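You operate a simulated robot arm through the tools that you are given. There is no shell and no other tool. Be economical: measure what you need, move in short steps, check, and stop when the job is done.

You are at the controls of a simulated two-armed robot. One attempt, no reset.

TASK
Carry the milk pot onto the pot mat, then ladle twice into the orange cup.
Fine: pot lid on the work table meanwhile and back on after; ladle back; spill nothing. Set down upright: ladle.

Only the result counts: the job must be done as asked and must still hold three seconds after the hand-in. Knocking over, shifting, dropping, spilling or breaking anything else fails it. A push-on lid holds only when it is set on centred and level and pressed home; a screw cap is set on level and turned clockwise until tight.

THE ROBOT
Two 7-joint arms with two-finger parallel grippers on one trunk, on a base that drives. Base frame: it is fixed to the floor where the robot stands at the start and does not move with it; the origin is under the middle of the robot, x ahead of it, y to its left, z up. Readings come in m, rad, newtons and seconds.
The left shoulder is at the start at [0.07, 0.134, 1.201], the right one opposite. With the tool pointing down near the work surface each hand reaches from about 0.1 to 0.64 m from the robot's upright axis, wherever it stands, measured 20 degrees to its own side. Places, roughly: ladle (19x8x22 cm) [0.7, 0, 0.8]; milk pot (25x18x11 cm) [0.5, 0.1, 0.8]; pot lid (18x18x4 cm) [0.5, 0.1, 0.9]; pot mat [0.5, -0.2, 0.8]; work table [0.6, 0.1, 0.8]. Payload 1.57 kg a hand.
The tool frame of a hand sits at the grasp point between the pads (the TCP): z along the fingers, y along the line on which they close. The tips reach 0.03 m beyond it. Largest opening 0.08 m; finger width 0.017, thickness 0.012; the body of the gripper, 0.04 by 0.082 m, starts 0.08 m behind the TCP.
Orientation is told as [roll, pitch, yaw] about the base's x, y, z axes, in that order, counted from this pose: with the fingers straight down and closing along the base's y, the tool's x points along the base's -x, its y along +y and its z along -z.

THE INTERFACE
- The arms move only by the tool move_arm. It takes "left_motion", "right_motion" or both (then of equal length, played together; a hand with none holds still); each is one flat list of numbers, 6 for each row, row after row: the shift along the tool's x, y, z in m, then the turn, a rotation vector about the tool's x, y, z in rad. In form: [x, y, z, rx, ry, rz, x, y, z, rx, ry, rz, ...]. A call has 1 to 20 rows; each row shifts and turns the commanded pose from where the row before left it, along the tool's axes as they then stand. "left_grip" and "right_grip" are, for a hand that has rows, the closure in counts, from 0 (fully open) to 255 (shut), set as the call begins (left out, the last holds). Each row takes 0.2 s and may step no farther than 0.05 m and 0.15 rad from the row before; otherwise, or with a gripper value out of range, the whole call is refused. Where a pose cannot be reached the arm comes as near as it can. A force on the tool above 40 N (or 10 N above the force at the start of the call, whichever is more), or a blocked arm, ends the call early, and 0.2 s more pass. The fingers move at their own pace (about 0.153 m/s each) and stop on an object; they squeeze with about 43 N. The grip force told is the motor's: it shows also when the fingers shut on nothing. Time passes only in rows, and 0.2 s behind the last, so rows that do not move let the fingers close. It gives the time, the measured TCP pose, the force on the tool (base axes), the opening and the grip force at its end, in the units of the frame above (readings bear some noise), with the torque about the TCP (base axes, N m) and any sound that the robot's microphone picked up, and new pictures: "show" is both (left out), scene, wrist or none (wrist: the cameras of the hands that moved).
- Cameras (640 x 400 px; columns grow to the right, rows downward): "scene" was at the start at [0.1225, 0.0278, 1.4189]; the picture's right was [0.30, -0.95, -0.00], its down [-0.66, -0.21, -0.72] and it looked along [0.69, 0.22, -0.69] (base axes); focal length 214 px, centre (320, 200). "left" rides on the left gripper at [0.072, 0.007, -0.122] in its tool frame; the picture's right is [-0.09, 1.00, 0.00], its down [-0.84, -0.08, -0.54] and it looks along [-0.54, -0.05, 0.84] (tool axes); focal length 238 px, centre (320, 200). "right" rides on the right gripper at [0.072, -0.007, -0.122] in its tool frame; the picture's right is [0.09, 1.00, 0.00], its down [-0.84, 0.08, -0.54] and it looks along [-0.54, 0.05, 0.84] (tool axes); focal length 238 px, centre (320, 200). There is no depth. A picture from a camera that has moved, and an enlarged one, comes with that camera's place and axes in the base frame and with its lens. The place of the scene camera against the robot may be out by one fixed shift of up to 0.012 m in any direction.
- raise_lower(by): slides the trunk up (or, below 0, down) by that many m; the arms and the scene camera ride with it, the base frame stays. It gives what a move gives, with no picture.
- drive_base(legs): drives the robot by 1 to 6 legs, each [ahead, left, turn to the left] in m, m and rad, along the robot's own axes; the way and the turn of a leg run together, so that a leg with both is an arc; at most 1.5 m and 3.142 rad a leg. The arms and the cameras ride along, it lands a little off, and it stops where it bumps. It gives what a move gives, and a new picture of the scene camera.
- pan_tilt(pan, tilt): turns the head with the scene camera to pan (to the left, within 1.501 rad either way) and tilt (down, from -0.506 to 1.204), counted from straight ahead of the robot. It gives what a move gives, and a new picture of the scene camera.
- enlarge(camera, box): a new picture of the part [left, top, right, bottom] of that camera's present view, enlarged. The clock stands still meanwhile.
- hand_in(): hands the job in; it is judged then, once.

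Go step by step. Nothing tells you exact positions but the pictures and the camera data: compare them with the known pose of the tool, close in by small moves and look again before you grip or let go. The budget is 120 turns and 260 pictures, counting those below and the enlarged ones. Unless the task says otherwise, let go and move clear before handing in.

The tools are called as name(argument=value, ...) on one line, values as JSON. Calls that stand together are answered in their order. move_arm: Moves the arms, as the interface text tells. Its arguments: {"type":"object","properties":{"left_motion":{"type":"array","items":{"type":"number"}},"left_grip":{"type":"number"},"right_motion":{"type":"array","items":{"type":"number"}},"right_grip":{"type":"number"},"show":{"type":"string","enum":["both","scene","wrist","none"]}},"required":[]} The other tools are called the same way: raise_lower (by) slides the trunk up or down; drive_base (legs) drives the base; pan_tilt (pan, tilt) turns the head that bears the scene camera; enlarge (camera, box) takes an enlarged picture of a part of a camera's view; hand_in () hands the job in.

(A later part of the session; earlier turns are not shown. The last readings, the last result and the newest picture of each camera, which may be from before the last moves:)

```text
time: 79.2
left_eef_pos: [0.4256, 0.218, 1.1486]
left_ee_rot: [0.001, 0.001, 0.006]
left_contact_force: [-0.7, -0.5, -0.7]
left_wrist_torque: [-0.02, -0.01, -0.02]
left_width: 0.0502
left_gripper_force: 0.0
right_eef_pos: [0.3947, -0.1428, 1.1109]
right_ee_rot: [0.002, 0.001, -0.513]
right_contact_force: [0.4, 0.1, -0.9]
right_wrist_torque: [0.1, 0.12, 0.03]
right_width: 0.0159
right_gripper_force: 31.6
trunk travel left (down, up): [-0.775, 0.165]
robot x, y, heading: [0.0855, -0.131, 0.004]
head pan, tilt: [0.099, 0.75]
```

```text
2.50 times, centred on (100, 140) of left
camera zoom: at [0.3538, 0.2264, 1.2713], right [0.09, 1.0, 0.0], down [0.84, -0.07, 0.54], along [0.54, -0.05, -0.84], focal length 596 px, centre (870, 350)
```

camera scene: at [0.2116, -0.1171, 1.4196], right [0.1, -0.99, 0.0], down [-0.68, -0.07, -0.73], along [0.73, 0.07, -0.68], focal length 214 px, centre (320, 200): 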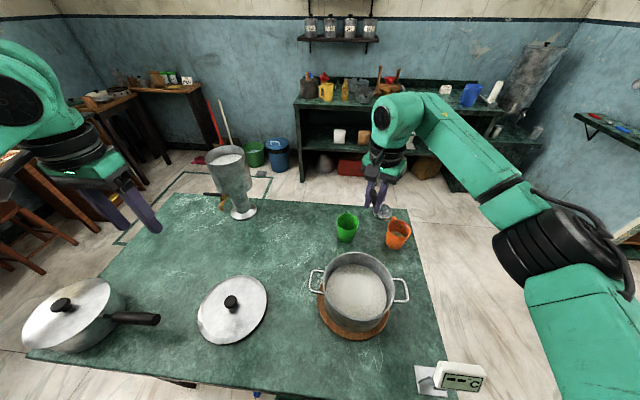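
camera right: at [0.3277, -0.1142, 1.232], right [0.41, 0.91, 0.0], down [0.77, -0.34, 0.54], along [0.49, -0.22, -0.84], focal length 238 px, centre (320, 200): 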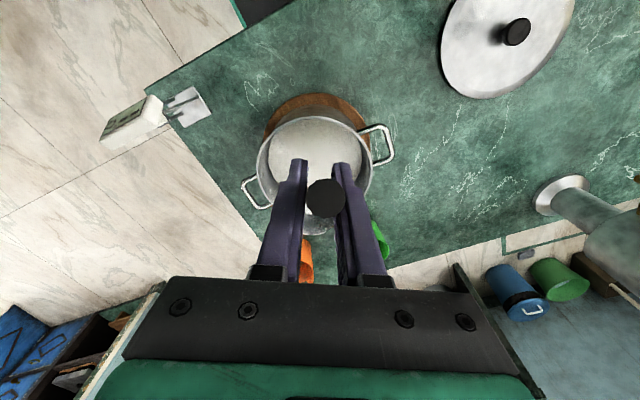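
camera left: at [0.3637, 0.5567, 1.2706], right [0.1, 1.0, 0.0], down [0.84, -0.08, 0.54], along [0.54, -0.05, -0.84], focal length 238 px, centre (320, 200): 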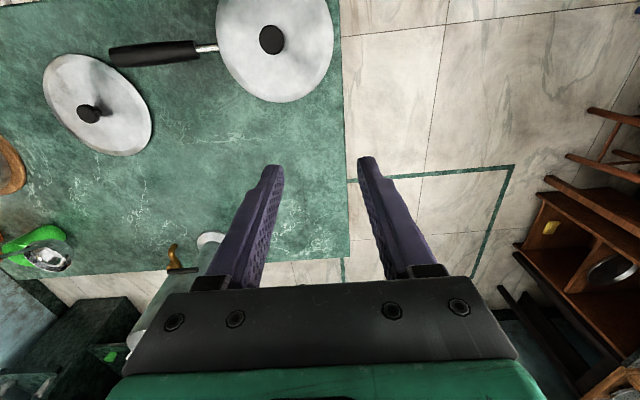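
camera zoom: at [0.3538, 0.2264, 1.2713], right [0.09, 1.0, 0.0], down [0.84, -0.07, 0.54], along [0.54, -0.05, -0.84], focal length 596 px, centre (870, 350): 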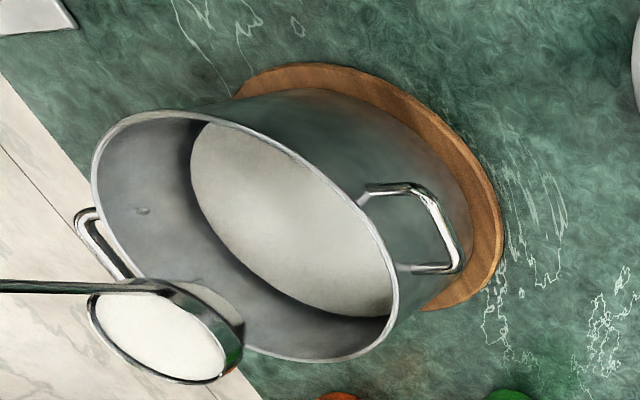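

Full and shed as before. Same carry and descent to the cup.

move_arm(right_motion=[-0.00218, 0.00018, 0, 0, 0, 0, -0.00436, 0.00035, 0, 0, 0, 0, -0.00654, 0.00053, 0, 0, 0, 0, -0.00872, 0.0007, 0, 0, 0, 0, -0.0109, 0.00088, 0, 0, 0, 0, -0.01308, 0.00106, 0, 0, 0, 0, -0.01526, 0.00123, 0, 0, 0, 0, -0.01744, 0.0014, 0, 0, 0, 0, -0.01744, 0.0014, 0, 0, 0, 0, -0.01744, 0.0014, 0, 0, 0, 0, -0.01744, 0.0014, 0, 0, 0, 0, -0.01744, 0.0014, 0, 0, 0, 0, -0.01744, 0.0014, 0, 0, 0, 0, -0.01526, 0.00123, 0, 0, 0, 0, -0.01308, 0.00106, 0, 0, 0, 0, -0.0109, 0.00088, 0, 0, 0, 0, -0.00872, 0.0007, 0, 0, 0, 0, -0.00654, 0.00053, 0, 0, 0, 0, -0.00436, 0.00035, 0, 0, 0, 0, -0.00218, 0.00018, 0, 0, 0, 0], show="none")

move_arm(right_motion=[-0.0005, 0.001, 0.004, 0, 0, 0, -0.0005, 0.002, 0.008, 0, 0, 0, 0, 0.002, 0.011, 0, 0, 0, 0, 0.002, 0.011, 0, 0, 0, 0, 0.0015, 0.011, 0, 0, 0, 0, 0.001, 0.008, 0, 0, 0, 0, 0.0005, 0.004, 0, 0, 0, 0, 0, 0, 0, 0, 0], show="none")

enlarge(camera="scene", box=[340, 170, 440, 260])

enlarge(camera="left", box=[0, 140, 200, 300])

```text
time: 83.4
left_eef_pos: [0.4266, 0.2174, 1.1487]
left_ee_rot: [-0.002, 0.004, 0.004]
left_contact_force: [-0.8, 0.3, -1.0]
left_wrist_torque: [-0.04, 0.01, 0.03]
left_width: 0.0504
left_gripper_force: 0.1
right_eef_pos: [0.6029, -0.2375, 1.1114]
right_ee_rot: [0.0, -0.001, -0.511]
right_contact_force: [0.3, -0.4, -1.6]
right_wrist_torque: [0.09, 0.11, -0.01]
right_width: 0.0157
right_gripper_force: 31.5
trunk travel left (down, up): [-0.775, 0.165]
robot x, y, heading: [0.0835, -0.1303, 0.007]
head pan, tilt: [0.099, 0.75]
```

```text
time: 85.2
left_eef_pos: [0.4264, 0.2182, 1.1484]
left_ee_rot: [0.0, 0.004, 0.004]
left_contact_force: [-0.4, 0.0, -1.0]
left_wrist_torque: [0.01, 0.02, -0.02]
left_width: 0.0502
left_gripper_force: 0.0
right_eef_pos: [0.6057, -0.2309, 1.054]
right_ee_rot: [0.002, -0.001, -0.514]
right_contact_force: [0.2, 0.7, -2.6]
right_wrist_torque: [0.07, 0.11, -0.01]
right_width: 0.0158
right_gripper_force: 30.9
trunk travel left (down, up): [-0.775, 0.165]
robot x, y, heading: [0.0807, -0.13, 0.005]
head pan, tilt: [0.099, 0.75]
```

```text
4.44 times, centred on (390, 215) of scene
camera zoom: at [0.2111, -0.119, 1.4197], right [0.1, -0.99, 0.0], down [-0.68, -0.07, -0.73], along [0.73, 0.08, -0.68], focal length 953 px, centre (9, 133)
```

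zoom: 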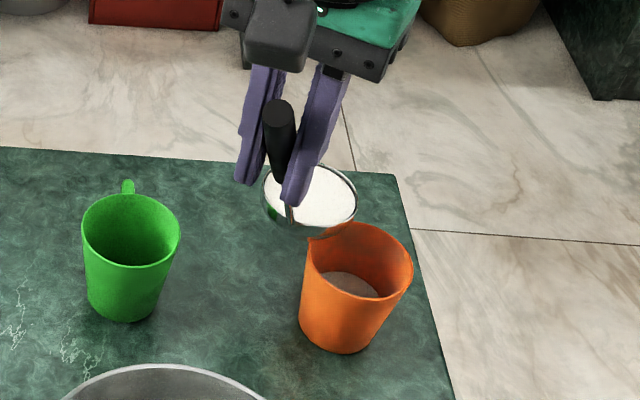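

```text
2.50 times, centred on (100, 220) of left
camera zoom: at [0.354, 0.2265, 1.2712], right [0.09, 1.0, 0.0], down [0.84, -0.07, 0.54], along [0.54, -0.05, -0.84], focal length 596 px, centre (870, 150)
```

zoom: 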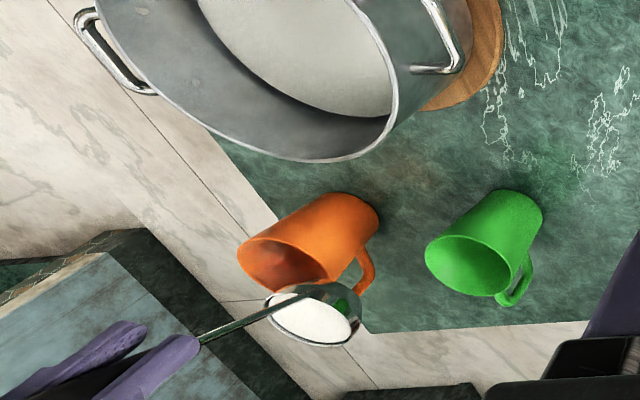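

Same place as before. Repeat the pour.

move_arm(right_motion=[0, -0.0065, -0.0017, -0.05, 0, 0, 0, -0.0065, -0.0017, -0.05, 0, 0, 0, -0.0065, -0.0017, -0.05, 0, 0, 0, -0.0065, -0.0017, -0.05, 0, 0, 0, -0.0065, -0.0017, -0.05, 0, 0, 0, -0.0065, -0.0017, -0.05, 0, 0, 0, -0.0065, -0.0017, -0.05, 0, 0, 0, -0.0065, -0.0017, -0.05, 0, 0, 0, -0.0065, -0.0017, -0.05, 0, 0, 0, -0.0065, -0.0017, -0.05, 0, 0, 0, -0.0065, -0.0017, -0.05, 0, 0, 0, -0.0065, -0.0017, -0.05, 0, 0, 0, -0.0065, -0.0017, -0.05, 0, 0, 0, -0.0065, -0.0017, -0.05, 0, 0, 0, -0.0065, -0.0017, -0.05, 0, 0, 0, -0.0065, -0.0017, -0.05, 0, 0, 0, -0.0065, -0.0017, -0.05, 0, 0], show="none")

enlarge(camera="scene", box=[340, 170, 440, 260])

move_arm(right_motion=[0, -0.0065, -0.0017, -0.05, 0, 0, 0, -0.0065, -0.0017, -0.05, 0, 0, 0, -0.0065, -0.0017, -0.05, 0, 0, 0, -0.0065, -0.0017, -0.05, 0, 0, 0, -0.0065, -0.0017, -0.05, 0, 0, 0, -0.0065, -0.0017, -0.05, 0, 0, 0, -0.0065, -0.0017, -0.05, 0, 0, 0, -0.0065, -0.0017, -0.05, 0, 0, 0, -0.0065, -0.0017, -0.05, 0, 0, 0, -0.0065, -0.0017, -0.05, 0, 0, 0, -0.0065, -0.0017, -0.05, 0, 0, 0, -0.0065, -0.0017, -0.05, 0, 0, 0, 0, 0, 0, 0, 0, 0, 0, 0, 0, 0, 0], show="none")

enlarge(camera="scene", box=[340, 170, 440, 260])

```text
time: 88.8
left_eef_pos: [0.4254, 0.2183, 1.1475]
left_ee_rot: [0.0, 0.001, 0.006]
left_contact_force: [0.0, -0.7, 0.0]
left_wrist_torque: [-0.01, 0.01, 0.01]
left_width: 0.0505
left_gripper_force: 0.0
right_eef_pos: [0.5538, -0.3266, 1.0376]
right_ee_rot: [0.852, 0.0, -0.513]
right_contact_force: [-0.8, 0.1, -1.8]
right_wrist_torque: [-0.07, 0.15, 0.0]
right_width: 0.0157
right_gripper_force: 31.4
trunk travel left (down, up): [-0.775, 0.165]
robot x, y, heading: [0.0888, -0.1315, 0.004]
head pan, tilt: [0.099, 0.75]
```

```text
4.44 times, centred on (390, 215) of scene
camera zoom: at [0.2105, -0.1195, 1.4198], right [0.1, -0.99, 0.0], down [-0.68, -0.07, -0.73], along [0.73, 0.08, -0.68], focal length 953 px, centre (9, 133)
```

zoom: 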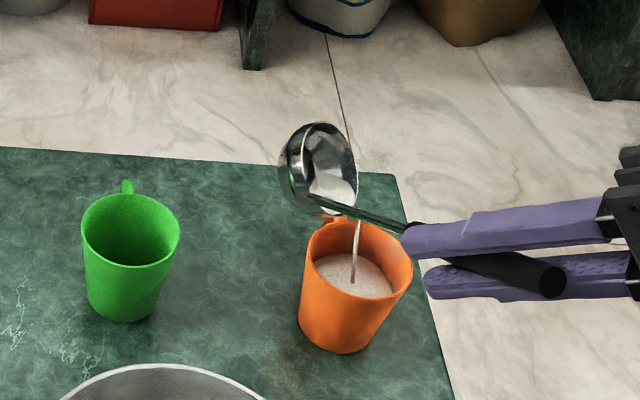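

```text
time: 91.8
left_eef_pos: [0.4268, 0.2174, 1.1486]
left_ee_rot: [-0.001, 0.006, 0.006]
left_contact_force: [-0.1, 0.3, -0.1]
left_wrist_torque: [0.02, 0.0, -0.02]
left_width: 0.0502
left_gripper_force: 0.0
right_eef_pos: [0.5344, -0.354, 0.9963]
right_ee_rot: [1.38, -0.019, -0.516]
right_contact_force: [0.6, 0.4, -0.6]
right_wrist_torque: [-0.05, 0.16, -0.03]
right_width: 0.0156
right_gripper_force: 31.3
right hand out of reach, approached as far as the arm can: row 4, 5, 11, 12
trunk travel left (down, up): [-0.775, 0.165]
robot x, y, heading: [0.0825, -0.1306, 0.007]
head pan, tilt: [0.099, 0.75]
```

```text
4.44 times, centred on (390, 215) of scene
camera zoom: at [0.2111, -0.1186, 1.4197], right [0.1, -0.99, 0.0], down [-0.68, -0.07, -0.73], along [0.73, 0.08, -0.68], focal length 953 px, centre (9, 133)
```

zoom: 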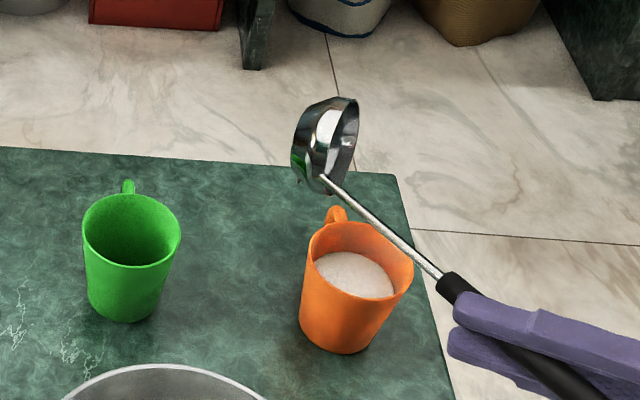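

Both ladlefuls are in the cup, with nothing spilled that I can see. Rotate the ladle back level and lift it.

move_arm(right_motion=[0, 0.0127, 0.0043, 0.099, 0, 0, 0, 0.0127, 0.0043, 0.099, 0, 0, 0, 0.0127, 0.0043, 0.099, 0, 0, 0, 0.0127, 0.0043, 0.099, 0, 0, 0, 0.0127, 0.0043, 0.099, 0, 0, 0, 0.0127, 0.0043, 0.099, 0, 0, 0, 0.0127, 0.0043, 0.099, 0, 0, 0, 0.0127, 0.0043, 0.099, 0, 0, 0, 0.0127, 0.0043, 0.099, 0, 0, 0, 0.0127, 0.0043, 0.099, 0, 0, 0, 0.0127, 0.0043, 0.099, 0, 0, 0, 0.0127, 0.0043, 0.099, 0, 0, 0, 0.0127, 0.0043, 0.099, 0, 0, 0, 0.0127, 0.0043, 0.099, 0, 0, 0, 0, -0.02, 0, 0, 0, 0, 0, -0.03, 0, 0, 0], show="scene")

```text
time: 95.2
left_eef_pos: [0.4249, 0.2187, 1.1484]
left_ee_rot: [0.0, 0.001, 0.001]
left_contact_force: [0.0, -0.1, 0.1]
left_wrist_torque: [0.02, -0.05, 0.0]
left_width: 0.0502
left_gripper_force: 0.0
right_eef_pos: [0.6112, -0.2136, 1.1156]
right_ee_rot: [-0.005, -0.019, -0.518]
right_contact_force: [0.2, -1.2, 0.1]
right_wrist_torque: [0.04, 0.11, -0.01]
right_width: 0.0157
right_gripper_force: 31.7
trunk travel left (down, up): [-0.775, 0.165]
robot x, y, heading: [0.0846, -0.1305, 0.005]
head pan, tilt: [0.099, 0.75]
camera scene: at [0.2099, -0.1186, 1.4198], right [0.1, -0.99, 0.0], down [-0.68, -0.07, -0.73], along [0.73, 0.08, -0.68], focal length 214 px, centre (320, 200)
```

scene: 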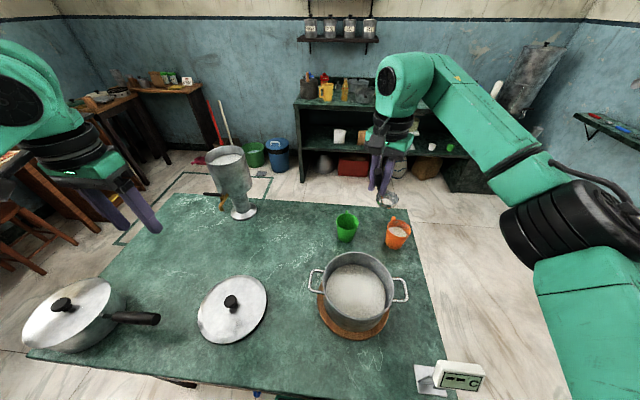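

Now the ladle goes home: I level it, pull it back a little, yaw to -1.063, and drive left 0.33 m.

move_arm(right_motion=[0.03, -0.017, 0, 0.005, 0.019, 0, 0.03, -0.017, 0, 0, 0, 0, 0, 0, 0, 0, 0, 0.136, 0, 0, 0, 0, 0, 0.136, 0, 0, 0, 0, 0, 0.136, 0, 0, 0, 0, 0, 0.136], show="none")

move_arm(left_motion=[0, 0.02, 0, 0, 0, 0, 0, 0.03, 0, 0, 0, 0, 0, 0.03, 0, 0, 0, 0], show="none")

drive_base(legs=[[0, 0.33, -0.005]])

```text
time: 96.6
left_eef_pos: [0.4266, 0.2191, 1.1481]
left_ee_rot: [-0.001, 0.004, 0.006]
left_contact_force: [0.0, 0.4, -0.9]
left_wrist_torque: [0.0, 0.02, 0.02]
left_width: 0.0504
left_gripper_force: 0.0
right_eef_pos: [0.5422, -0.2142, 1.1156]
right_ee_rot: [-0.007, -0.004, -1.065]
right_contact_force: [-0.1, -0.1, -0.9]
right_wrist_torque: [0.1, 0.05, 0.0]
right_width: 0.0155
right_gripper_force: 31.3
trunk travel left (down, up): [-0.775, 0.165]
robot x, y, heading: [0.0862, -0.13, 0.0]
head pan, tilt: [0.099, 0.75]
```

```text
time: 97.4
left_eef_pos: [0.4479, 0.2931, 1.1445]
left_ee_rot: [-0.001, 0.002, 0.004]
left_contact_force: [-0.4, -0.2, -0.1]
left_wrist_torque: [-0.01, -0.01, 0.03]
left_width: 0.0506
left_gripper_force: 0.1
left hand out of reach, approached as far as the arm can: row 1, 2, 3
right_eef_pos: [0.5413, -0.2134, 1.1146]
right_ee_rot: [-0.009, -0.005, -1.062]
right_contact_force: [0.8, 0.6, -0.5]
right_wrist_torque: [0.1, 0.03, 0.01]
right_width: 0.0155
right_gripper_force: 31.6
trunk travel left (down, up): [-0.775, 0.165]
robot x, y, heading: [0.0849, -0.1315, 0.007]
head pan, tilt: [0.099, 0.75]
```

```text
time: 99.6
left_eef_pos: [0.4464, 0.6169, 1.1456]
left_ee_rot: [0.002, 0.001, 0.004]
left_contact_force: [-0.5, -0.1, -0.3]
left_wrist_torque: [0.01, 0.0, -0.01]
left_width: 0.0502
left_gripper_force: 0.2
right_eef_pos: [0.5414, 0.1105, 1.1138]
right_ee_rot: [-0.008, -0.002, -1.064]
right_contact_force: [-0.6, 0.1, -0.3]
right_wrist_torque: [0.12, 0.05, -0.03]
right_width: 0.0156
right_gripper_force: 31.5
trunk travel left (down, up): [-0.775, 0.165]
robot x, y, heading: [0.0824, 0.1951, 0.001]
head pan, tilt: [0.099, 0.75]
camera scene: at [0.2096, 0.2061, 1.4197], right [0.1, -0.99, 0.0], down [-0.68, -0.07, -0.73], along [0.73, 0.08, -0.68], focal length 214 px, centre (320, 200)
```

scene: 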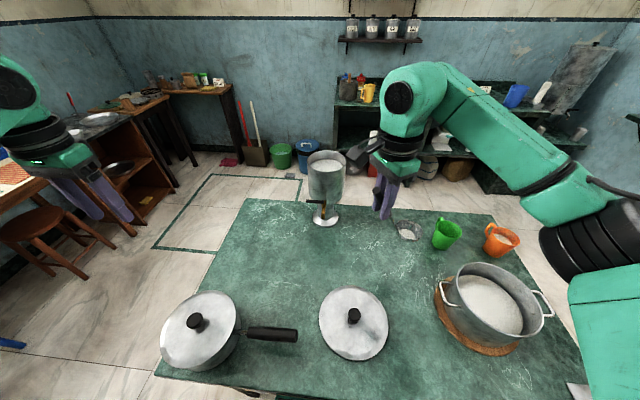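

In place. Move the ladle over its old spot and start lowering.

move_arm(right_motion=[-0.0155, 0.0237, 0.01, -0.001, 0.0085, 0, -0.0155, 0.0237, 0.01, 0, 0, 0, -0.0155, 0.0237, 0.01, 0, 0, 0, -0.0155, 0.0237, 0.01, 0, 0, 0, -0.0155, 0.0237, 0.01, 0, 0, 0, 0, 0, 0.02, 0, 0, 0, 0, 0, 0.02, 0, 0, 0, 0, 0, 0.02, 0, 0, 0, 0, 0, 0.015, 0, 0, 0])

enlarge(camera="scene", box=[340, 160, 480, 260])

```text
time: 101.6
left_eef_pos: [0.4471, 0.6192, 1.1459]
left_ee_rot: [0.0, 0.003, 0.004]
left_contact_force: [0.1, -1.2, -0.1]
left_wrist_torque: [0.0, -0.05, -0.01]
left_width: 0.0502
left_gripper_force: 0.1
right_eef_pos: [0.6706, 0.0997, 0.9902]
right_ee_rot: [-0.008, 0.003, -1.063]
right_contact_force: [-0.3, 0.3, -2.8]
right_wrist_torque: [0.11, 0.05, 0.02]
right_width: 0.0155
right_gripper_force: 31.6
right hand out of reach, approached as far as the arm can: row 5
trunk travel left (down, up): [-0.775, 0.165]
robot x, y, heading: [0.0848, 0.1961, 0.004]
head pan, tilt: [0.099, 0.75]
camera scene: at [0.2099, 0.2073, 1.4197], right [0.1, -0.99, 0.0], down [-0.68, -0.07, -0.73], along [0.73, 0.08, -0.68], focal length 214 px, centre (320, 200)
camera right: at [0.6307, 0.1599, 1.1126], right [0.83, 0.56, -0.01], down [0.48, -0.69, 0.54], along [0.3, -0.45, -0.84], focal length 238 px, centre (320, 200)
```

scene: 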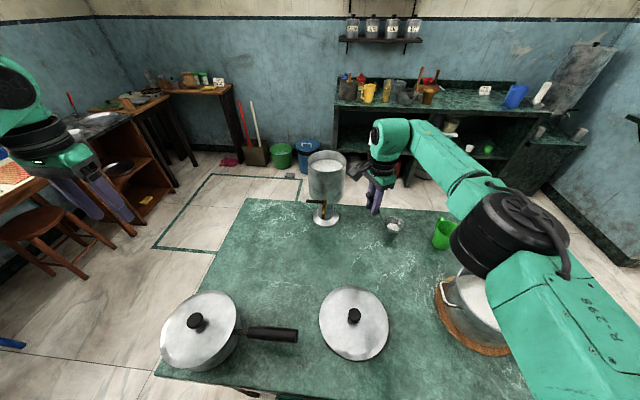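
right: 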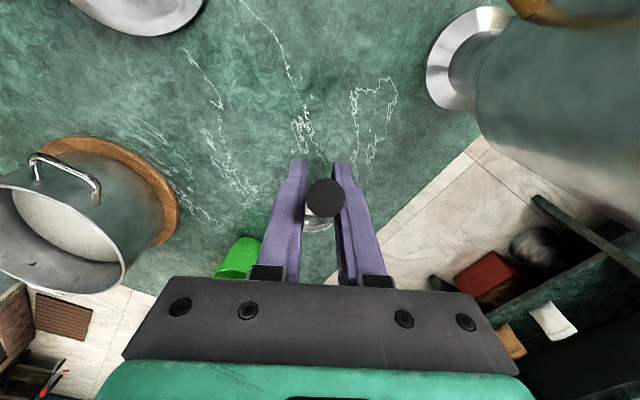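

```text
4.00 times, centred on (410, 210) of scene
camera zoom: at [0.2099, 0.2073, 1.4197], right [0.1, -0.99, 0.0], down [-0.68, -0.07, -0.73], along [0.73, 0.08, -0.68], focal length 858 px, centre (-40, 160)
```

zoom: 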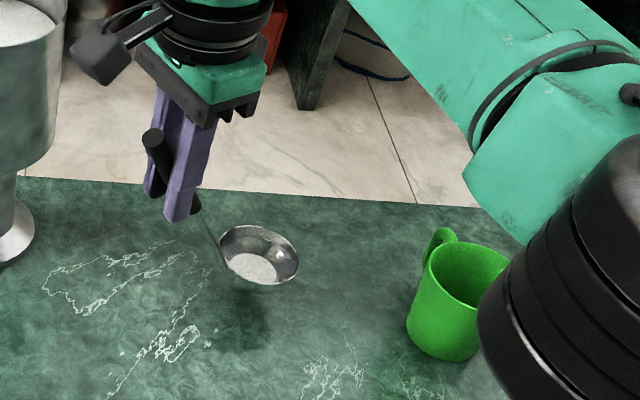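

A centimetre to correct in x, then lower to the table.

move_arm(right_motion=[-0.0025, 0.0055, 0.005, -0.0065, 0.0055, 0, -0.0025, 0.0055, 0.008, 0, 0, 0, 0, 0, 0.008, 0, 0, 0, 0, 0, 0.005, 0, 0, 0, 0, 0, 0, 0, 0, 0], show="wrist")

enlarge(camera="scene", box=[340, 160, 480, 260])

```text
time: 102.8
left_eef_pos: [0.4463, 0.6191, 1.1447]
left_ee_rot: [-0.001, 0.002, 0.004]
left_contact_force: [-0.4, 0.2, -0.2]
left_wrist_torque: [-0.01, 0.02, 0.0]
left_width: 0.0499
left_gripper_force: 0.0
right_eef_pos: [0.6776, 0.1078, 0.9683]
right_ee_rot: [-0.009, 0.014, -1.047]
right_contact_force: [0.7, 0.0, -0.3]
right_wrist_torque: [0.08, 0.04, 0.01]
right_width: 0.0158
right_gripper_force: 31.6
right hand out of reach, approached as far as the arm can: row 3, 4
trunk travel left (down, up): [-0.775, 0.165]
robot x, y, heading: [0.0856, 0.1998, -0.0]
head pan, tilt: [0.099, 0.75]
camera right: at [0.6379, 0.1659, 1.091], right [0.81, 0.58, -0.01], down [0.49, -0.69, 0.53], along [0.3, -0.43, -0.85], focal length 238 px, centre (320, 200)
```

right: 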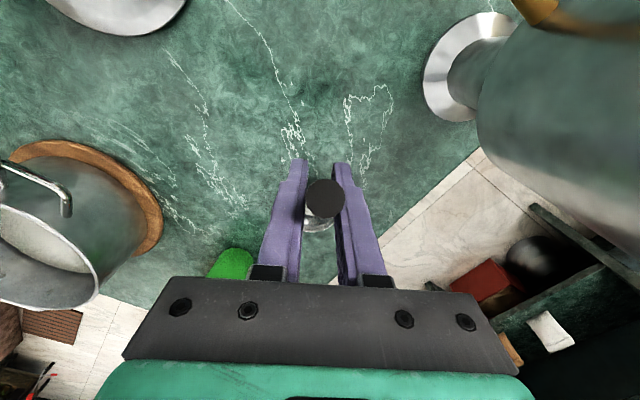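

```text
4.00 times, centred on (410, 210) of scene
camera zoom: at [0.2097, 0.2082, 1.4197], right [0.1, -0.99, 0.0], down [-0.68, -0.07, -0.73], along [0.73, 0.07, -0.68], focal length 858 px, centre (-40, 160)
```

zoom: 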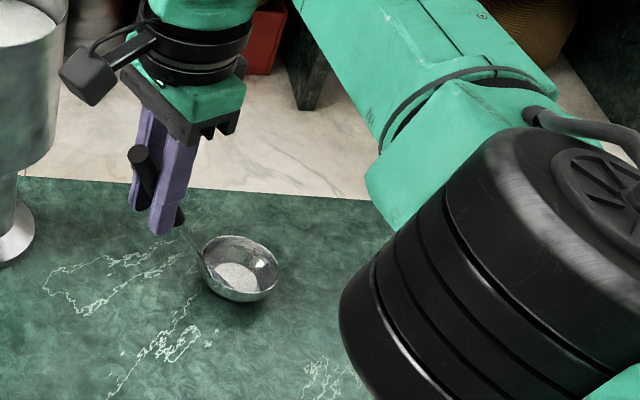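

I'm at the edge of reach here, so I lift a little and drive 2 cm closer.

move_arm(right_motion=[0, 0, -0.02, 0, 0, 0, 0.005, -0.01, -0.02, 0, 0, 0], show="none")

drive_base(legs=[[0.02, 0, 0]])

```text
time: 103.4
left_eef_pos: [0.4469, 0.6173, 1.1449]
left_ee_rot: [0.001, 0.002, 0.002]
left_contact_force: [0.0, -0.3, 0.4]
left_wrist_torque: [0.0, 0.03, 0.0]
left_width: 0.0501
left_gripper_force: 0.1
right_eef_pos: [0.6721, 0.1008, 1.0065]
right_ee_rot: [0.001, 0.01, -1.063]
right_contact_force: [0.2, 0.1, -0.7]
right_wrist_torque: [0.09, 0.05, -0.01]
right_width: 0.0157
right_gripper_force: 31.0
right hand out of reach, approached as far as the arm can: row 1
trunk travel left (down, up): [-0.775, 0.165]
robot x, y, heading: [0.0846, 0.1976, 0.001]
head pan, tilt: [0.099, 0.75]
```

```text
time: 104.2
left_eef_pos: [0.4628, 0.6185, 1.1468]
left_ee_rot: [-0.001, -0.001, 0.004]
left_contact_force: [0.0, -0.2, 0.4]
left_wrist_torque: [0.04, -0.03, 0.0]
left_width: 0.0504
left_gripper_force: 0.1
right_eef_pos: [0.6886, 0.1029, 1.0073]
right_ee_rot: [0.004, 0.006, -1.062]
right_contact_force: [-0.8, 0.3, 0.0]
right_wrist_torque: [0.09, 0.0, 0.01]
right_width: 0.0154
right_gripper_force: 31.2
trunk travel left (down, up): [-0.775, 0.165]
robot x, y, heading: [0.1007, 0.1983, 0.003]
head pan, tilt: [0.099, 0.75]
camera scene: at [0.2238, 0.2081, 1.4203], right [0.1, -0.99, 0.0], down [-0.68, -0.07, -0.73], along [0.73, 0.07, -0.68], focal length 214 px, centre (320, 200)
```

scene: 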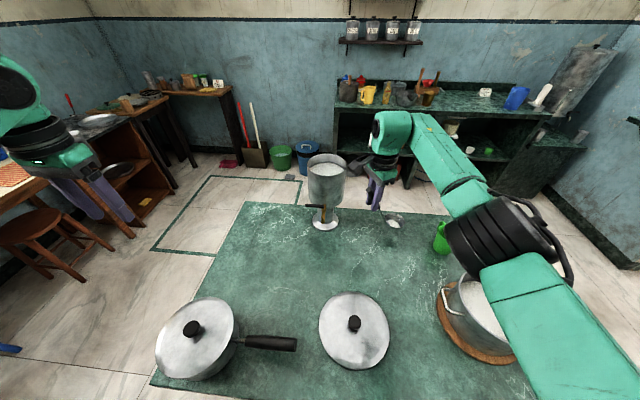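

move_arm(right_motion=[0.001, -0.0035, 0.01, -0.0033, -0.0064, 0, 0, -0.003, 0.015, 0, 0, 0, 0, 0, 0.01, 0, 0, 0, 0, 0, 0.006, 0, 0, 0, 0, 0, 0, 0, 0, 0], show="wrist")

enlarge(camera="scene", box=[340, 160, 480, 260])

```text
time: 105.4
left_eef_pos: [0.4656, 0.6187, 1.1455]
left_ee_rot: [-0.001, 0.003, 0.002]
left_contact_force: [0.1, 0.0, 0.3]
left_wrist_torque: [0.02, 0.03, 0.01]
left_width: 0.0502
left_gripper_force: 0.1
right_eef_pos: [0.686, 0.1002, 0.9645]
right_ee_rot: [0.003, 0.003, -1.063]
right_contact_force: [-0.9, 0.3, 1.2]
right_wrist_torque: [-0.11, 0.08, -0.04]
right_width: 0.0156
right_gripper_force: 31.3
trunk travel left (down, up): [-0.775, 0.165]
robot x, y, heading: [0.1026, 0.1958, -0.001]
head pan, tilt: [0.099, 0.75]
camera right: at [0.6452, 0.1597, 1.0866], right [0.83, 0.56, 0.0], down [0.47, -0.7, 0.54], along [0.31, -0.44, -0.84], focal length 238 px, centre (320, 200)
```

right: 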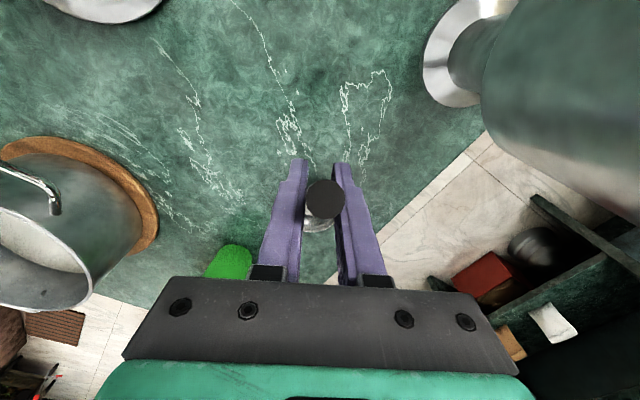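

```text
4.00 times, centred on (410, 210) of scene
camera zoom: at [0.2289, 0.2078, 1.4197], right [0.1, -0.99, 0.0], down [-0.68, -0.07, -0.73], along [0.73, 0.08, -0.68], focal length 858 px, centre (-40, 160)
```

zoom: 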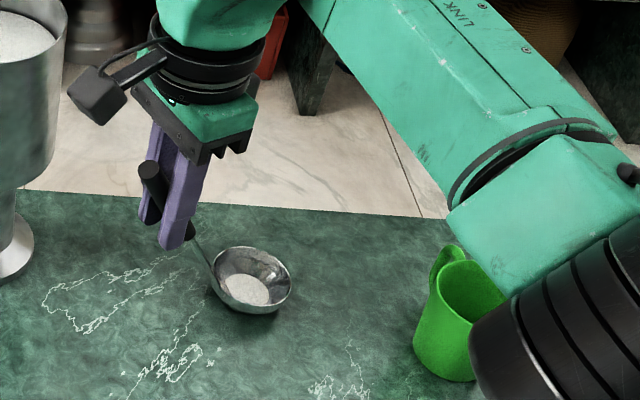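

move_arm(right_motion=[0.001, -0.003, 0.002, 0, 0, 0, 0, 0, 0.002, 0, 0, 0, 0, 0, 0, 0, 0, 0], show="none")

enlarge(camera="right", box=[240, 130, 400, 250])

```text
time: 106.2
left_eef_pos: [0.465, 0.6185, 1.1451]
left_ee_rot: [-0.001, -0.002, 0.003]
left_contact_force: [0.0, -0.6, -0.4]
left_wrist_torque: [0.0, 0.02, 0.02]
left_width: 0.0501
left_gripper_force: 0.0
right_eef_pos: [0.681, 0.1002, 0.9626]
right_ee_rot: [0.005, 0.001, -1.063]
right_contact_force: [1.1, 1.9, 7.2]
right_wrist_torque: [-0.56, -0.64, 0.19]
right_width: 0.0157
right_gripper_force: 31.4
trunk travel left (down, up): [-0.775, 0.165]
robot x, y, heading: [0.1017, 0.194, 0.004]
head pan, tilt: [0.099, 0.75]
```

```text
3.33 times, centred on (320, 190) of right
camera zoom: at [0.6406, 0.1607, 1.0842], right [0.82, 0.57, 0.0], down [0.47, -0.7, 0.54], along [0.31, -0.44, -0.84], focal length 794 px, centre (320, 233)
```

zoom: 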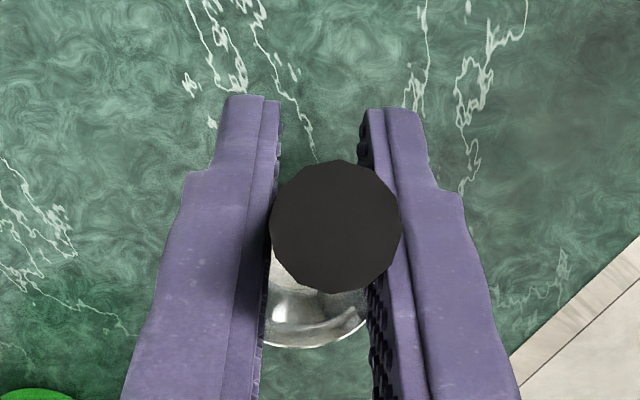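

The bowl is touching the table. I'll open gently in two stages and watch the ladle.

move_arm(right_motion=[0, 0, 0, 0, 0, 0, 0, 0, 0, 0, 0, 0], right_grip=195, show="none")

enlarge(camera="scene", box=[340, 160, 480, 260])

move_arm(right_motion=[0, 0, 0, 0, 0, 0, 0, 0, 0, 0, 0, 0], right_grip=60, show="wrist")

```text
time: 106.8
left_eef_pos: [0.465, 0.618, 1.1451]
left_ee_rot: [0.0, 0.001, 0.002]
left_contact_force: [-0.2, 0.0, 0.4]
left_wrist_torque: [-0.01, 0.0, -0.01]
left_width: 0.0503
left_gripper_force: 0.1
right_eef_pos: [0.682, 0.0996, 0.9615]
right_ee_rot: [0.003, 0.004, -1.062]
right_contact_force: [-0.3, 0.5, 1.1]
right_wrist_torque: [0.0, 0.0, 0.03]
right_width: 0.0187
right_gripper_force: 0.0
trunk travel left (down, up): [-0.775, 0.165]
robot x, y, heading: [0.101, 0.197, 0.002]
head pan, tilt: [0.099, 0.75]
```

```text
4.00 times, centred on (410, 210) of scene
camera zoom: at [0.2284, 0.2084, 1.4197], right [0.1, -0.99, 0.0], down [-0.68, -0.07, -0.73], along [0.73, 0.07, -0.68], focal length 858 px, centre (-40, 160)
```

zoom: 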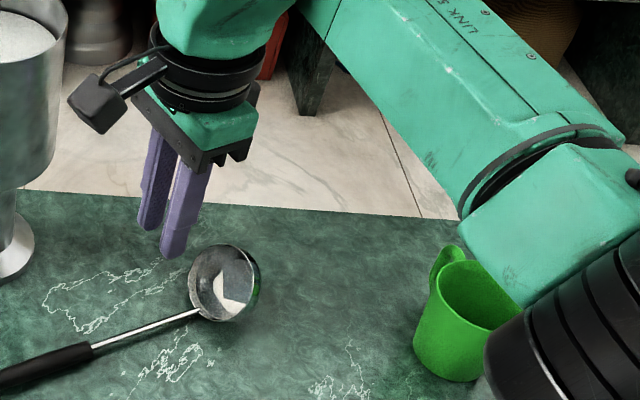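

```text
time: 107.4
left_eef_pos: [0.4664, 0.618, 1.1468]
left_ee_rot: [0.0, 0.002, 0.005]
left_contact_force: [0.1, 0.1, -0.5]
left_wrist_torque: [-0.04, 0.01, -0.02]
left_width: 0.0503
left_gripper_force: 0.1
right_eef_pos: [0.6827, 0.0994, 0.9608]
right_ee_rot: [0.003, 0.005, -1.063]
right_contact_force: [-0.1, 0.0, -0.8]
right_wrist_torque: [0.03, 0.03, -0.01]
right_width: 0.0613
right_gripper_force: 0.0
trunk travel left (down, up): [-0.775, 0.165]
robot x, y, heading: [0.1044, 0.1985, 0.005]
head pan, tilt: [0.099, 0.75]
camera right: at [0.6416, 0.1595, 1.0831], right [0.83, 0.56, 0.0], down [0.47, -0.7, 0.54], along [0.31, -0.44, -0.84], focal length 238 px, centre (320, 200)
```

right: 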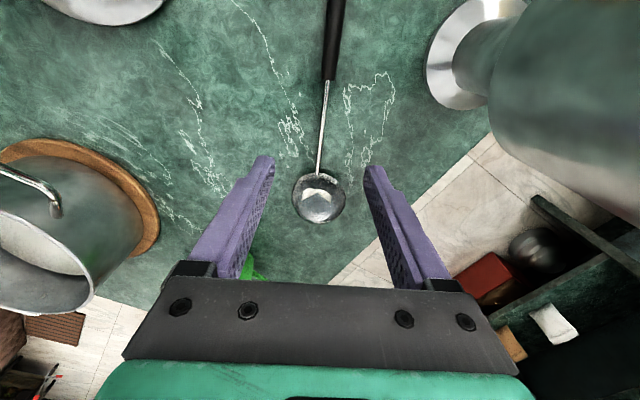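

The ladle toppled back onto its handle when released, so it has to be picked up and stood again. First a close look at how it lies and whether anything spilled.

enlarge(camera="right", box=[230, 0, 430, 240])

enlarge(camera="scene", box=[300, 170, 420, 270])

```text
1.67 times, centred on (330, 120) of right
camera zoom: at [0.6416, 0.1595, 1.0831], right [0.83, 0.56, 0.0], down [0.47, -0.7, 0.54], along [0.31, -0.44, -0.84], focal length 397 px, centre (303, 333)
```

zoom: 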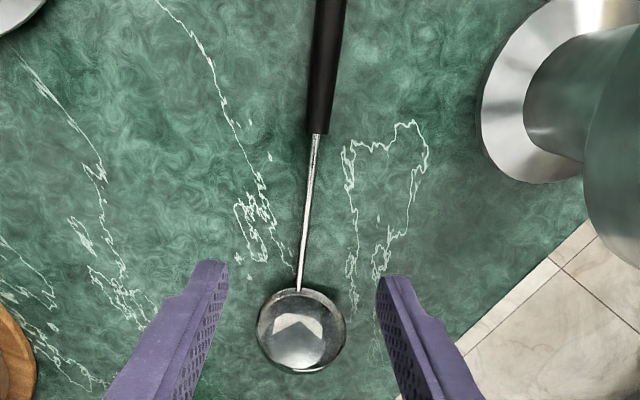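

```text
4.00 times, centred on (360, 220) of scene
camera zoom: at [0.2288, 0.2082, 1.4197], right [0.1, -0.99, 0.0], down [-0.68, -0.07, -0.73], along [0.73, 0.07, -0.68], focal length 858 px, centre (160, 120)
```

zoom: 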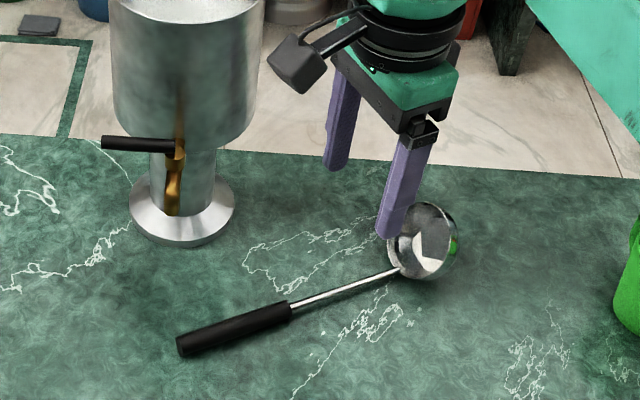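

Nothing spilled; the ladle lies with its handle from about (0.668, 0.143) to (0.626, 0.23) on the table. I'll re-grip it with the hand tilted from the handle-end side, then stand it up again; this needs a little more forward reach, so I raise the hand and drive slightly ahead and left.

move_arm(right_motion=[0.01, -0.02, -0.04, 0, 0, 0, 0.01, -0.02, -0.04, 0, 0, 0, 0.01, -0.03, -0.04, 0, 0, 0], show="none")

drive_base(legs=[[0.025, 0.05, 0], [0.025, 0, 0]])

```text
refused: row 3 steps farther than a row can; nothing moved
```

```text
time: 108.7
left_eef_pos: [0.5143, 0.6685, 1.146]
left_ee_rot: [0.0, 0.001, 0.002]
left_contact_force: [-0.4, 0.3, 0.5]
left_wrist_torque: [0.0, 0.01, -0.02]
left_width: 0.0504
left_gripper_force: 0.1
right_eef_pos: [0.7302, 0.1495, 0.9622]
right_ee_rot: [0.003, 0.005, -1.064]
right_contact_force: [-6.4, -9.0, 0.9]
right_wrist_torque: [0.84, -0.68, 0.0]
right_width: 0.0612
right_gripper_force: 0.2
trunk travel left (down, up): [-0.775, 0.165]
robot x, y, heading: [0.1511, 0.2467, 0.008]
head pan, tilt: [0.099, 0.75]
camera scene: at [0.2763, 0.2571, 1.42], right [0.1, -0.99, 0.0], down [-0.68, -0.07, -0.73], along [0.73, 0.08, -0.68], focal length 214 px, centre (320, 200)
```

scene: 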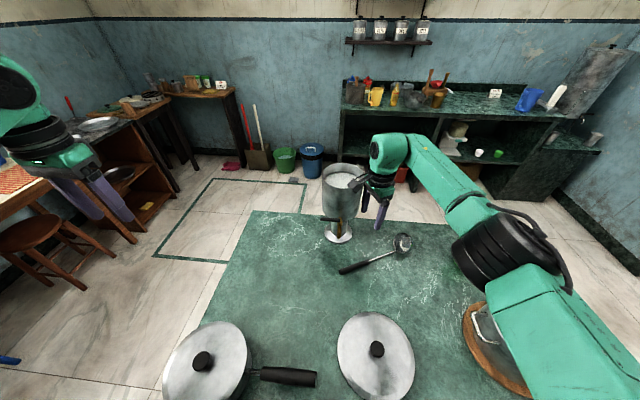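

The hand-lift was refused (step too long) yet the drive still ran, and the gripper now touches the dispenser. I back the hand straight off it at once.

move_arm(right_motion=[-0.004, -0.009, 0, 0, 0, 0, -0.004, -0.009, 0, 0, 0, 0, -0.008, -0.018, 0, 0, 0, 0, -0.01, -0.02, 0, 0, 0, 0])

enlarge(camera="scene", box=[290, 140, 430, 290])

```text
time: 109.7
left_eef_pos: [0.5141, 0.6682, 1.1457]
left_ee_rot: [0.002, 0.001, 0.005]
left_contact_force: [-1.0, 0.0, 0.1]
left_wrist_torque: [0.0, -0.05, 0.01]
left_width: 0.0501
left_gripper_force: 0.0
right_eef_pos: [0.6961, 0.0997, 0.9598]
right_ee_rot: [0.002, 0.004, -1.063]
right_contact_force: [0.4, -0.7, -0.1]
right_wrist_torque: [0.05, 0.01, 0.02]
right_width: 0.0611
right_gripper_force: 0.1
trunk travel left (down, up): [-0.775, 0.165]
robot x, y, heading: [0.1539, 0.2461, 0.005]
head pan, tilt: [0.099, 0.75]
camera scene: at [0.2782, 0.2579, 1.4198], right [0.1, -0.99, 0.0], down [-0.68, -0.07, -0.73], along [0.73, 0.08, -0.68], focal length 214 px, centre (320, 200)
camera right: at [0.6554, 0.1603, 1.0825], right [0.83, 0.56, 0.0], down [0.47, -0.7, 0.54], along [0.31, -0.44, -0.84], focal length 238 px, centre (320, 200)
```

scene: 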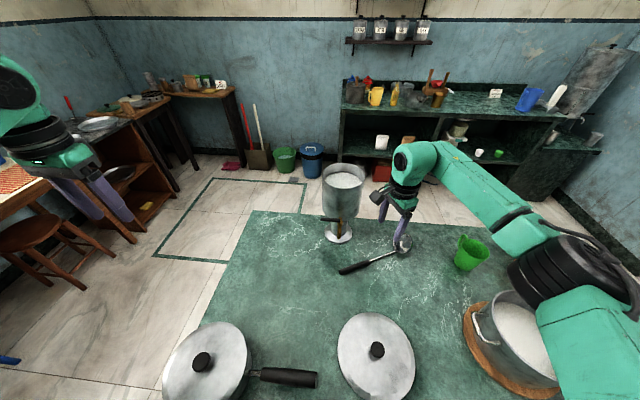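
right: 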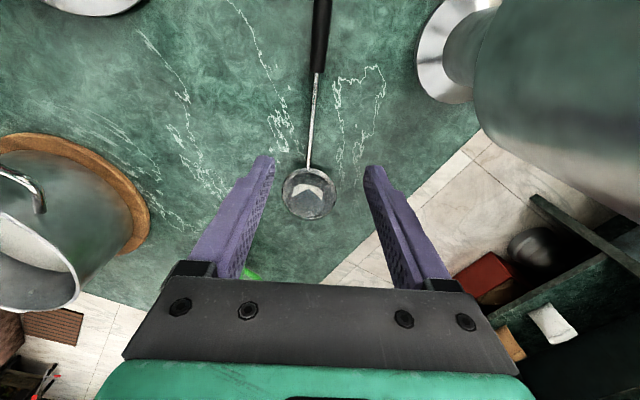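

```text
2.67 times, centred on (360, 215) of scene
camera zoom: at [0.2782, 0.2579, 1.4198], right [0.1, -0.99, 0.0], down [-0.68, -0.07, -0.73], along [0.73, 0.08, -0.68], focal length 572 px, centre (213, 160)
```

zoom: 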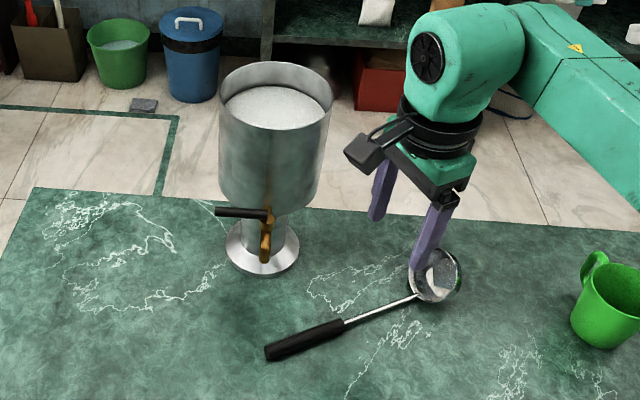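

The dispenser's base is where it was (within measurement), so no harm seen. The base is now at (0.15, 0.247). Next I lift the right hand clear and tilt it 45° so that it can take the lying handle from its far end.

move_arm(right_motion=[0, 0, -0.04, 0, 0, 0, 0.02, -0.0095, -0.03, 0, 0, 0, 0.02, -0.0095, -0.03, 0, 0, 0, 0.02, -0.0095, 0, 0, 0, 0, 0.018, -0.0095, 0, 0, 0, 0.044, 0, 0, 0, 0, -0.131, 0, 0, 0, 0, 0, -0.131, 0, 0, 0, 0, 0, -0.131, 0, 0, 0, 0, 0, -0.131, 0, 0, 0, 0, 0, -0.131, 0, 0, 0, 0, 0, -0.131, 0])

```text
time: 112.1
left_eef_pos: [0.5153, 0.6703, 1.1446]
left_ee_rot: [-0.001, 0.001, 0.003]
left_contact_force: [-0.2, -0.4, -0.1]
left_wrist_torque: [-0.03, 0.01, -0.02]
left_width: 0.0504
left_gripper_force: 0.1
right_eef_pos: [0.6246, 0.1508, 1.0615]
right_ee_rot: [0.001, -0.787, -1.108]
right_contact_force: [1.1, 0.3, 0.6]
right_wrist_torque: [-0.03, -0.02, -0.02]
right_width: 0.0616
right_gripper_force: 0.0
trunk travel left (down, up): [-0.775, 0.165]
robot x, y, heading: [0.1533, 0.2495, 0.001]
head pan, tilt: [0.099, 0.75]
camera scene: at [0.2785, 0.2605, 1.4197], right [0.1, -0.99, 0.0], down [-0.68, -0.07, -0.73], along [0.73, 0.08, -0.68], focal length 214 px, centre (320, 200)
camera right: at [0.5573, 0.2709, 1.096], right [0.86, 0.5, -0.06], down [0.16, -0.15, 0.98], along [0.48, -0.85, -0.21], focal length 238 px, centre (320, 200)
```

scene: 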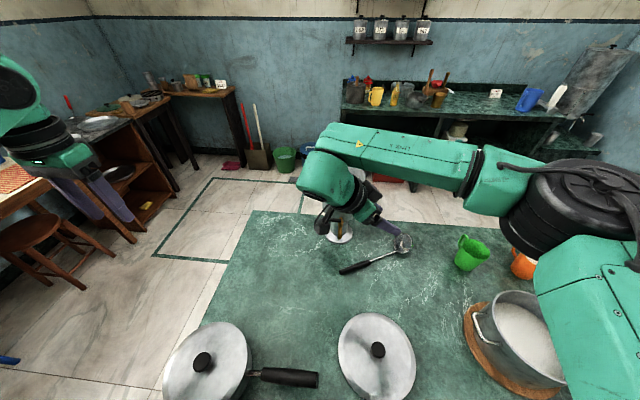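
right: 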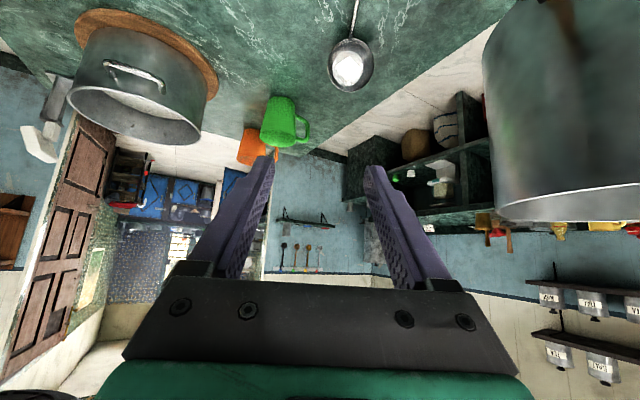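

Tilt reached as planned. Now move above the handle, about 12 cm over it.

move_arm(right_motion=[0.0205, 0.009, 0.0184, 0, 0, 0, 0.0205, 0.009, 0.0184, 0, 0, 0, 0.0205, 0.009, 0.0184, 0, 0, 0, 0.0205, 0.009, 0.0184, 0, 0, 0])

enlarge(camera="scene", box=[290, 160, 430, 290])

```text
time: 113.1
left_eef_pos: [0.5162, 0.673, 1.1452]
left_ee_rot: [0.0, 0.005, 0.002]
left_contact_force: [0.7, 0.4, -0.1]
left_wrist_torque: [0.0, 0.01, 0.03]
left_width: 0.0502
left_gripper_force: 0.1
right_eef_pos: [0.6546, 0.1729, 0.9511]
right_ee_rot: [-0.001, -0.784, -1.107]
right_contact_force: [0.0, 0.3, 0.3]
right_wrist_torque: [-0.02, -0.02, -0.01]
right_width: 0.0612
right_gripper_force: 0.1
trunk travel left (down, up): [-0.775, 0.165]
robot x, y, heading: [0.1532, 0.2494, 0.006]
head pan, tilt: [0.099, 0.75]
camera scene: at [0.2797, 0.26, 1.4197], right [0.1, -0.99, 0.0], down [-0.68, -0.07, -0.73], along [0.73, 0.08, -0.68], focal length 214 px, centre (320, 200)
camera right: at [0.5873, 0.2932, 0.9854], right [0.86, 0.5, -0.06], down [0.16, -0.15, 0.97], along [0.48, -0.85, -0.21], focal length 238 px, centre (320, 200)
```

scene: 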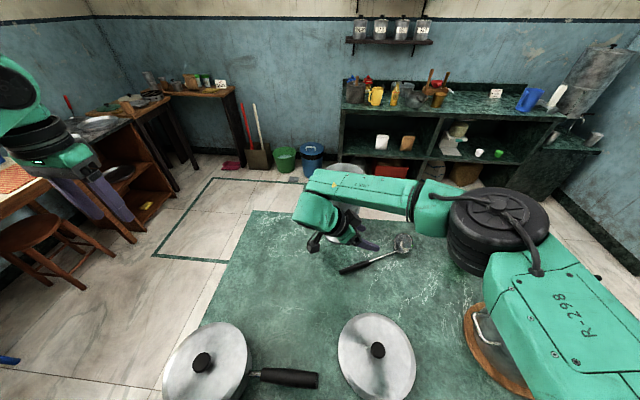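
right: 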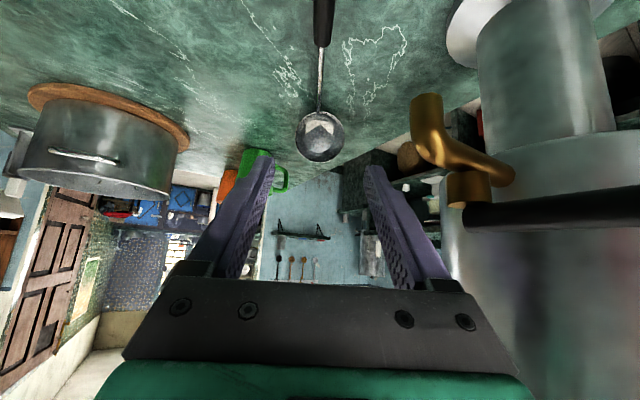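

```text
3.08 times, centred on (360, 225) of scene
camera zoom: at [0.2797, 0.26, 1.4197], right [0.1, -0.99, 0.0], down [-0.68, -0.07, -0.73], along [0.73, 0.08, -0.68], focal length 660 px, centre (197, 123)
```

zoom: 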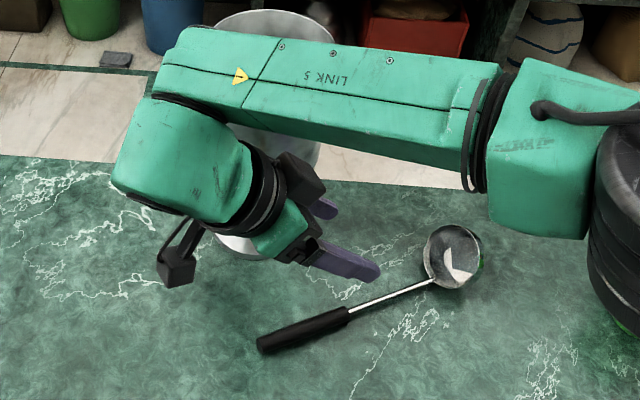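

The tilted hand would catch the dispenser's tap (it sticks out to about (0.66, 0.25)), so that way is out. New plan: the right hand takes the ladle by its thin rod from straight above, lifts it clear, and hands it over to the left hand with a grip that stands it upright. First I lift away and turn the right hand vertical.

move_arm(right_motion=[-0.0222, -0.009, -0.0167, 0, 0, 0, -0.0222, -0.009, -0.0167, 0, 0, 0, -0.0222, -0.009, -0.0167, 0, 0, 0, -0.0222, -0.009, -0.0167, 0, 0, 0, 0, 0, 0, 0, 0.131, 0, 0, 0, 0, 0, 0.131, 0, 0, 0, 0, 0, 0.131, 0, 0, 0, 0, 0, 0.131, 0, 0, 0, 0, 0, 0.131, 0, 0, 0, 0, 0, 0.131, 0])

```text
time: 115.3
left_eef_pos: [0.5159, 0.6689, 1.1457]
left_ee_rot: [0.003, 0.002, 0.003]
left_contact_force: [-0.1, 0.5, -0.3]
left_wrist_torque: [0.02, 0.02, 0.01]
left_width: 0.05
left_gripper_force: 0.0
right_eef_pos: [0.6302, 0.1398, 1.0609]
right_ee_rot: [0.002, 0.005, -1.108]
right_contact_force: [-0.5, -0.1, 0.6]
right_wrist_torque: [0.02, -0.02, -0.01]
right_width: 0.0613
right_gripper_force: 0.1
trunk travel left (down, up): [-0.775, 0.165]
robot x, y, heading: [0.1527, 0.2494, -0.001]
head pan, tilt: [0.099, 0.75]
camera scene: at [0.279, 0.2582, 1.4197], right [0.1, -0.99, 0.0], down [-0.68, -0.07, -0.73], along [0.73, 0.08, -0.68], focal length 214 px, centre (320, 200)
camera right: at [0.5918, 0.202, 1.1828], right [0.85, 0.53, 0.0], down [0.44, -0.72, 0.54], along [0.29, -0.46, -0.84], focal length 238 px, centre (320, 200)
```

scene: 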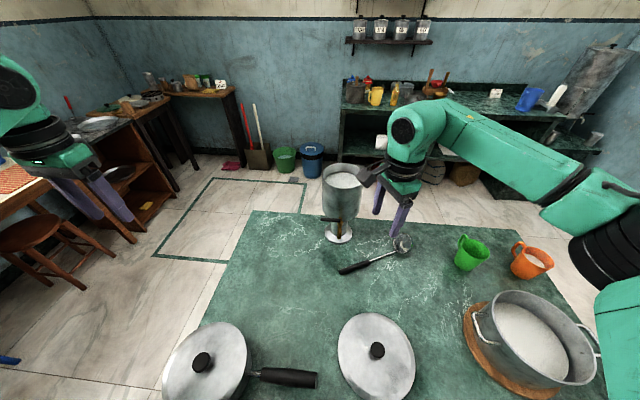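
right: 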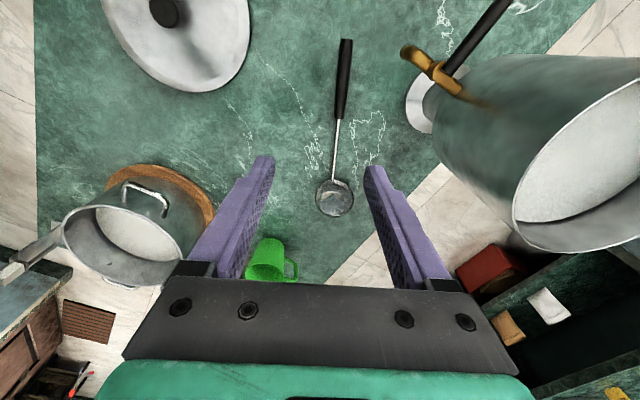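

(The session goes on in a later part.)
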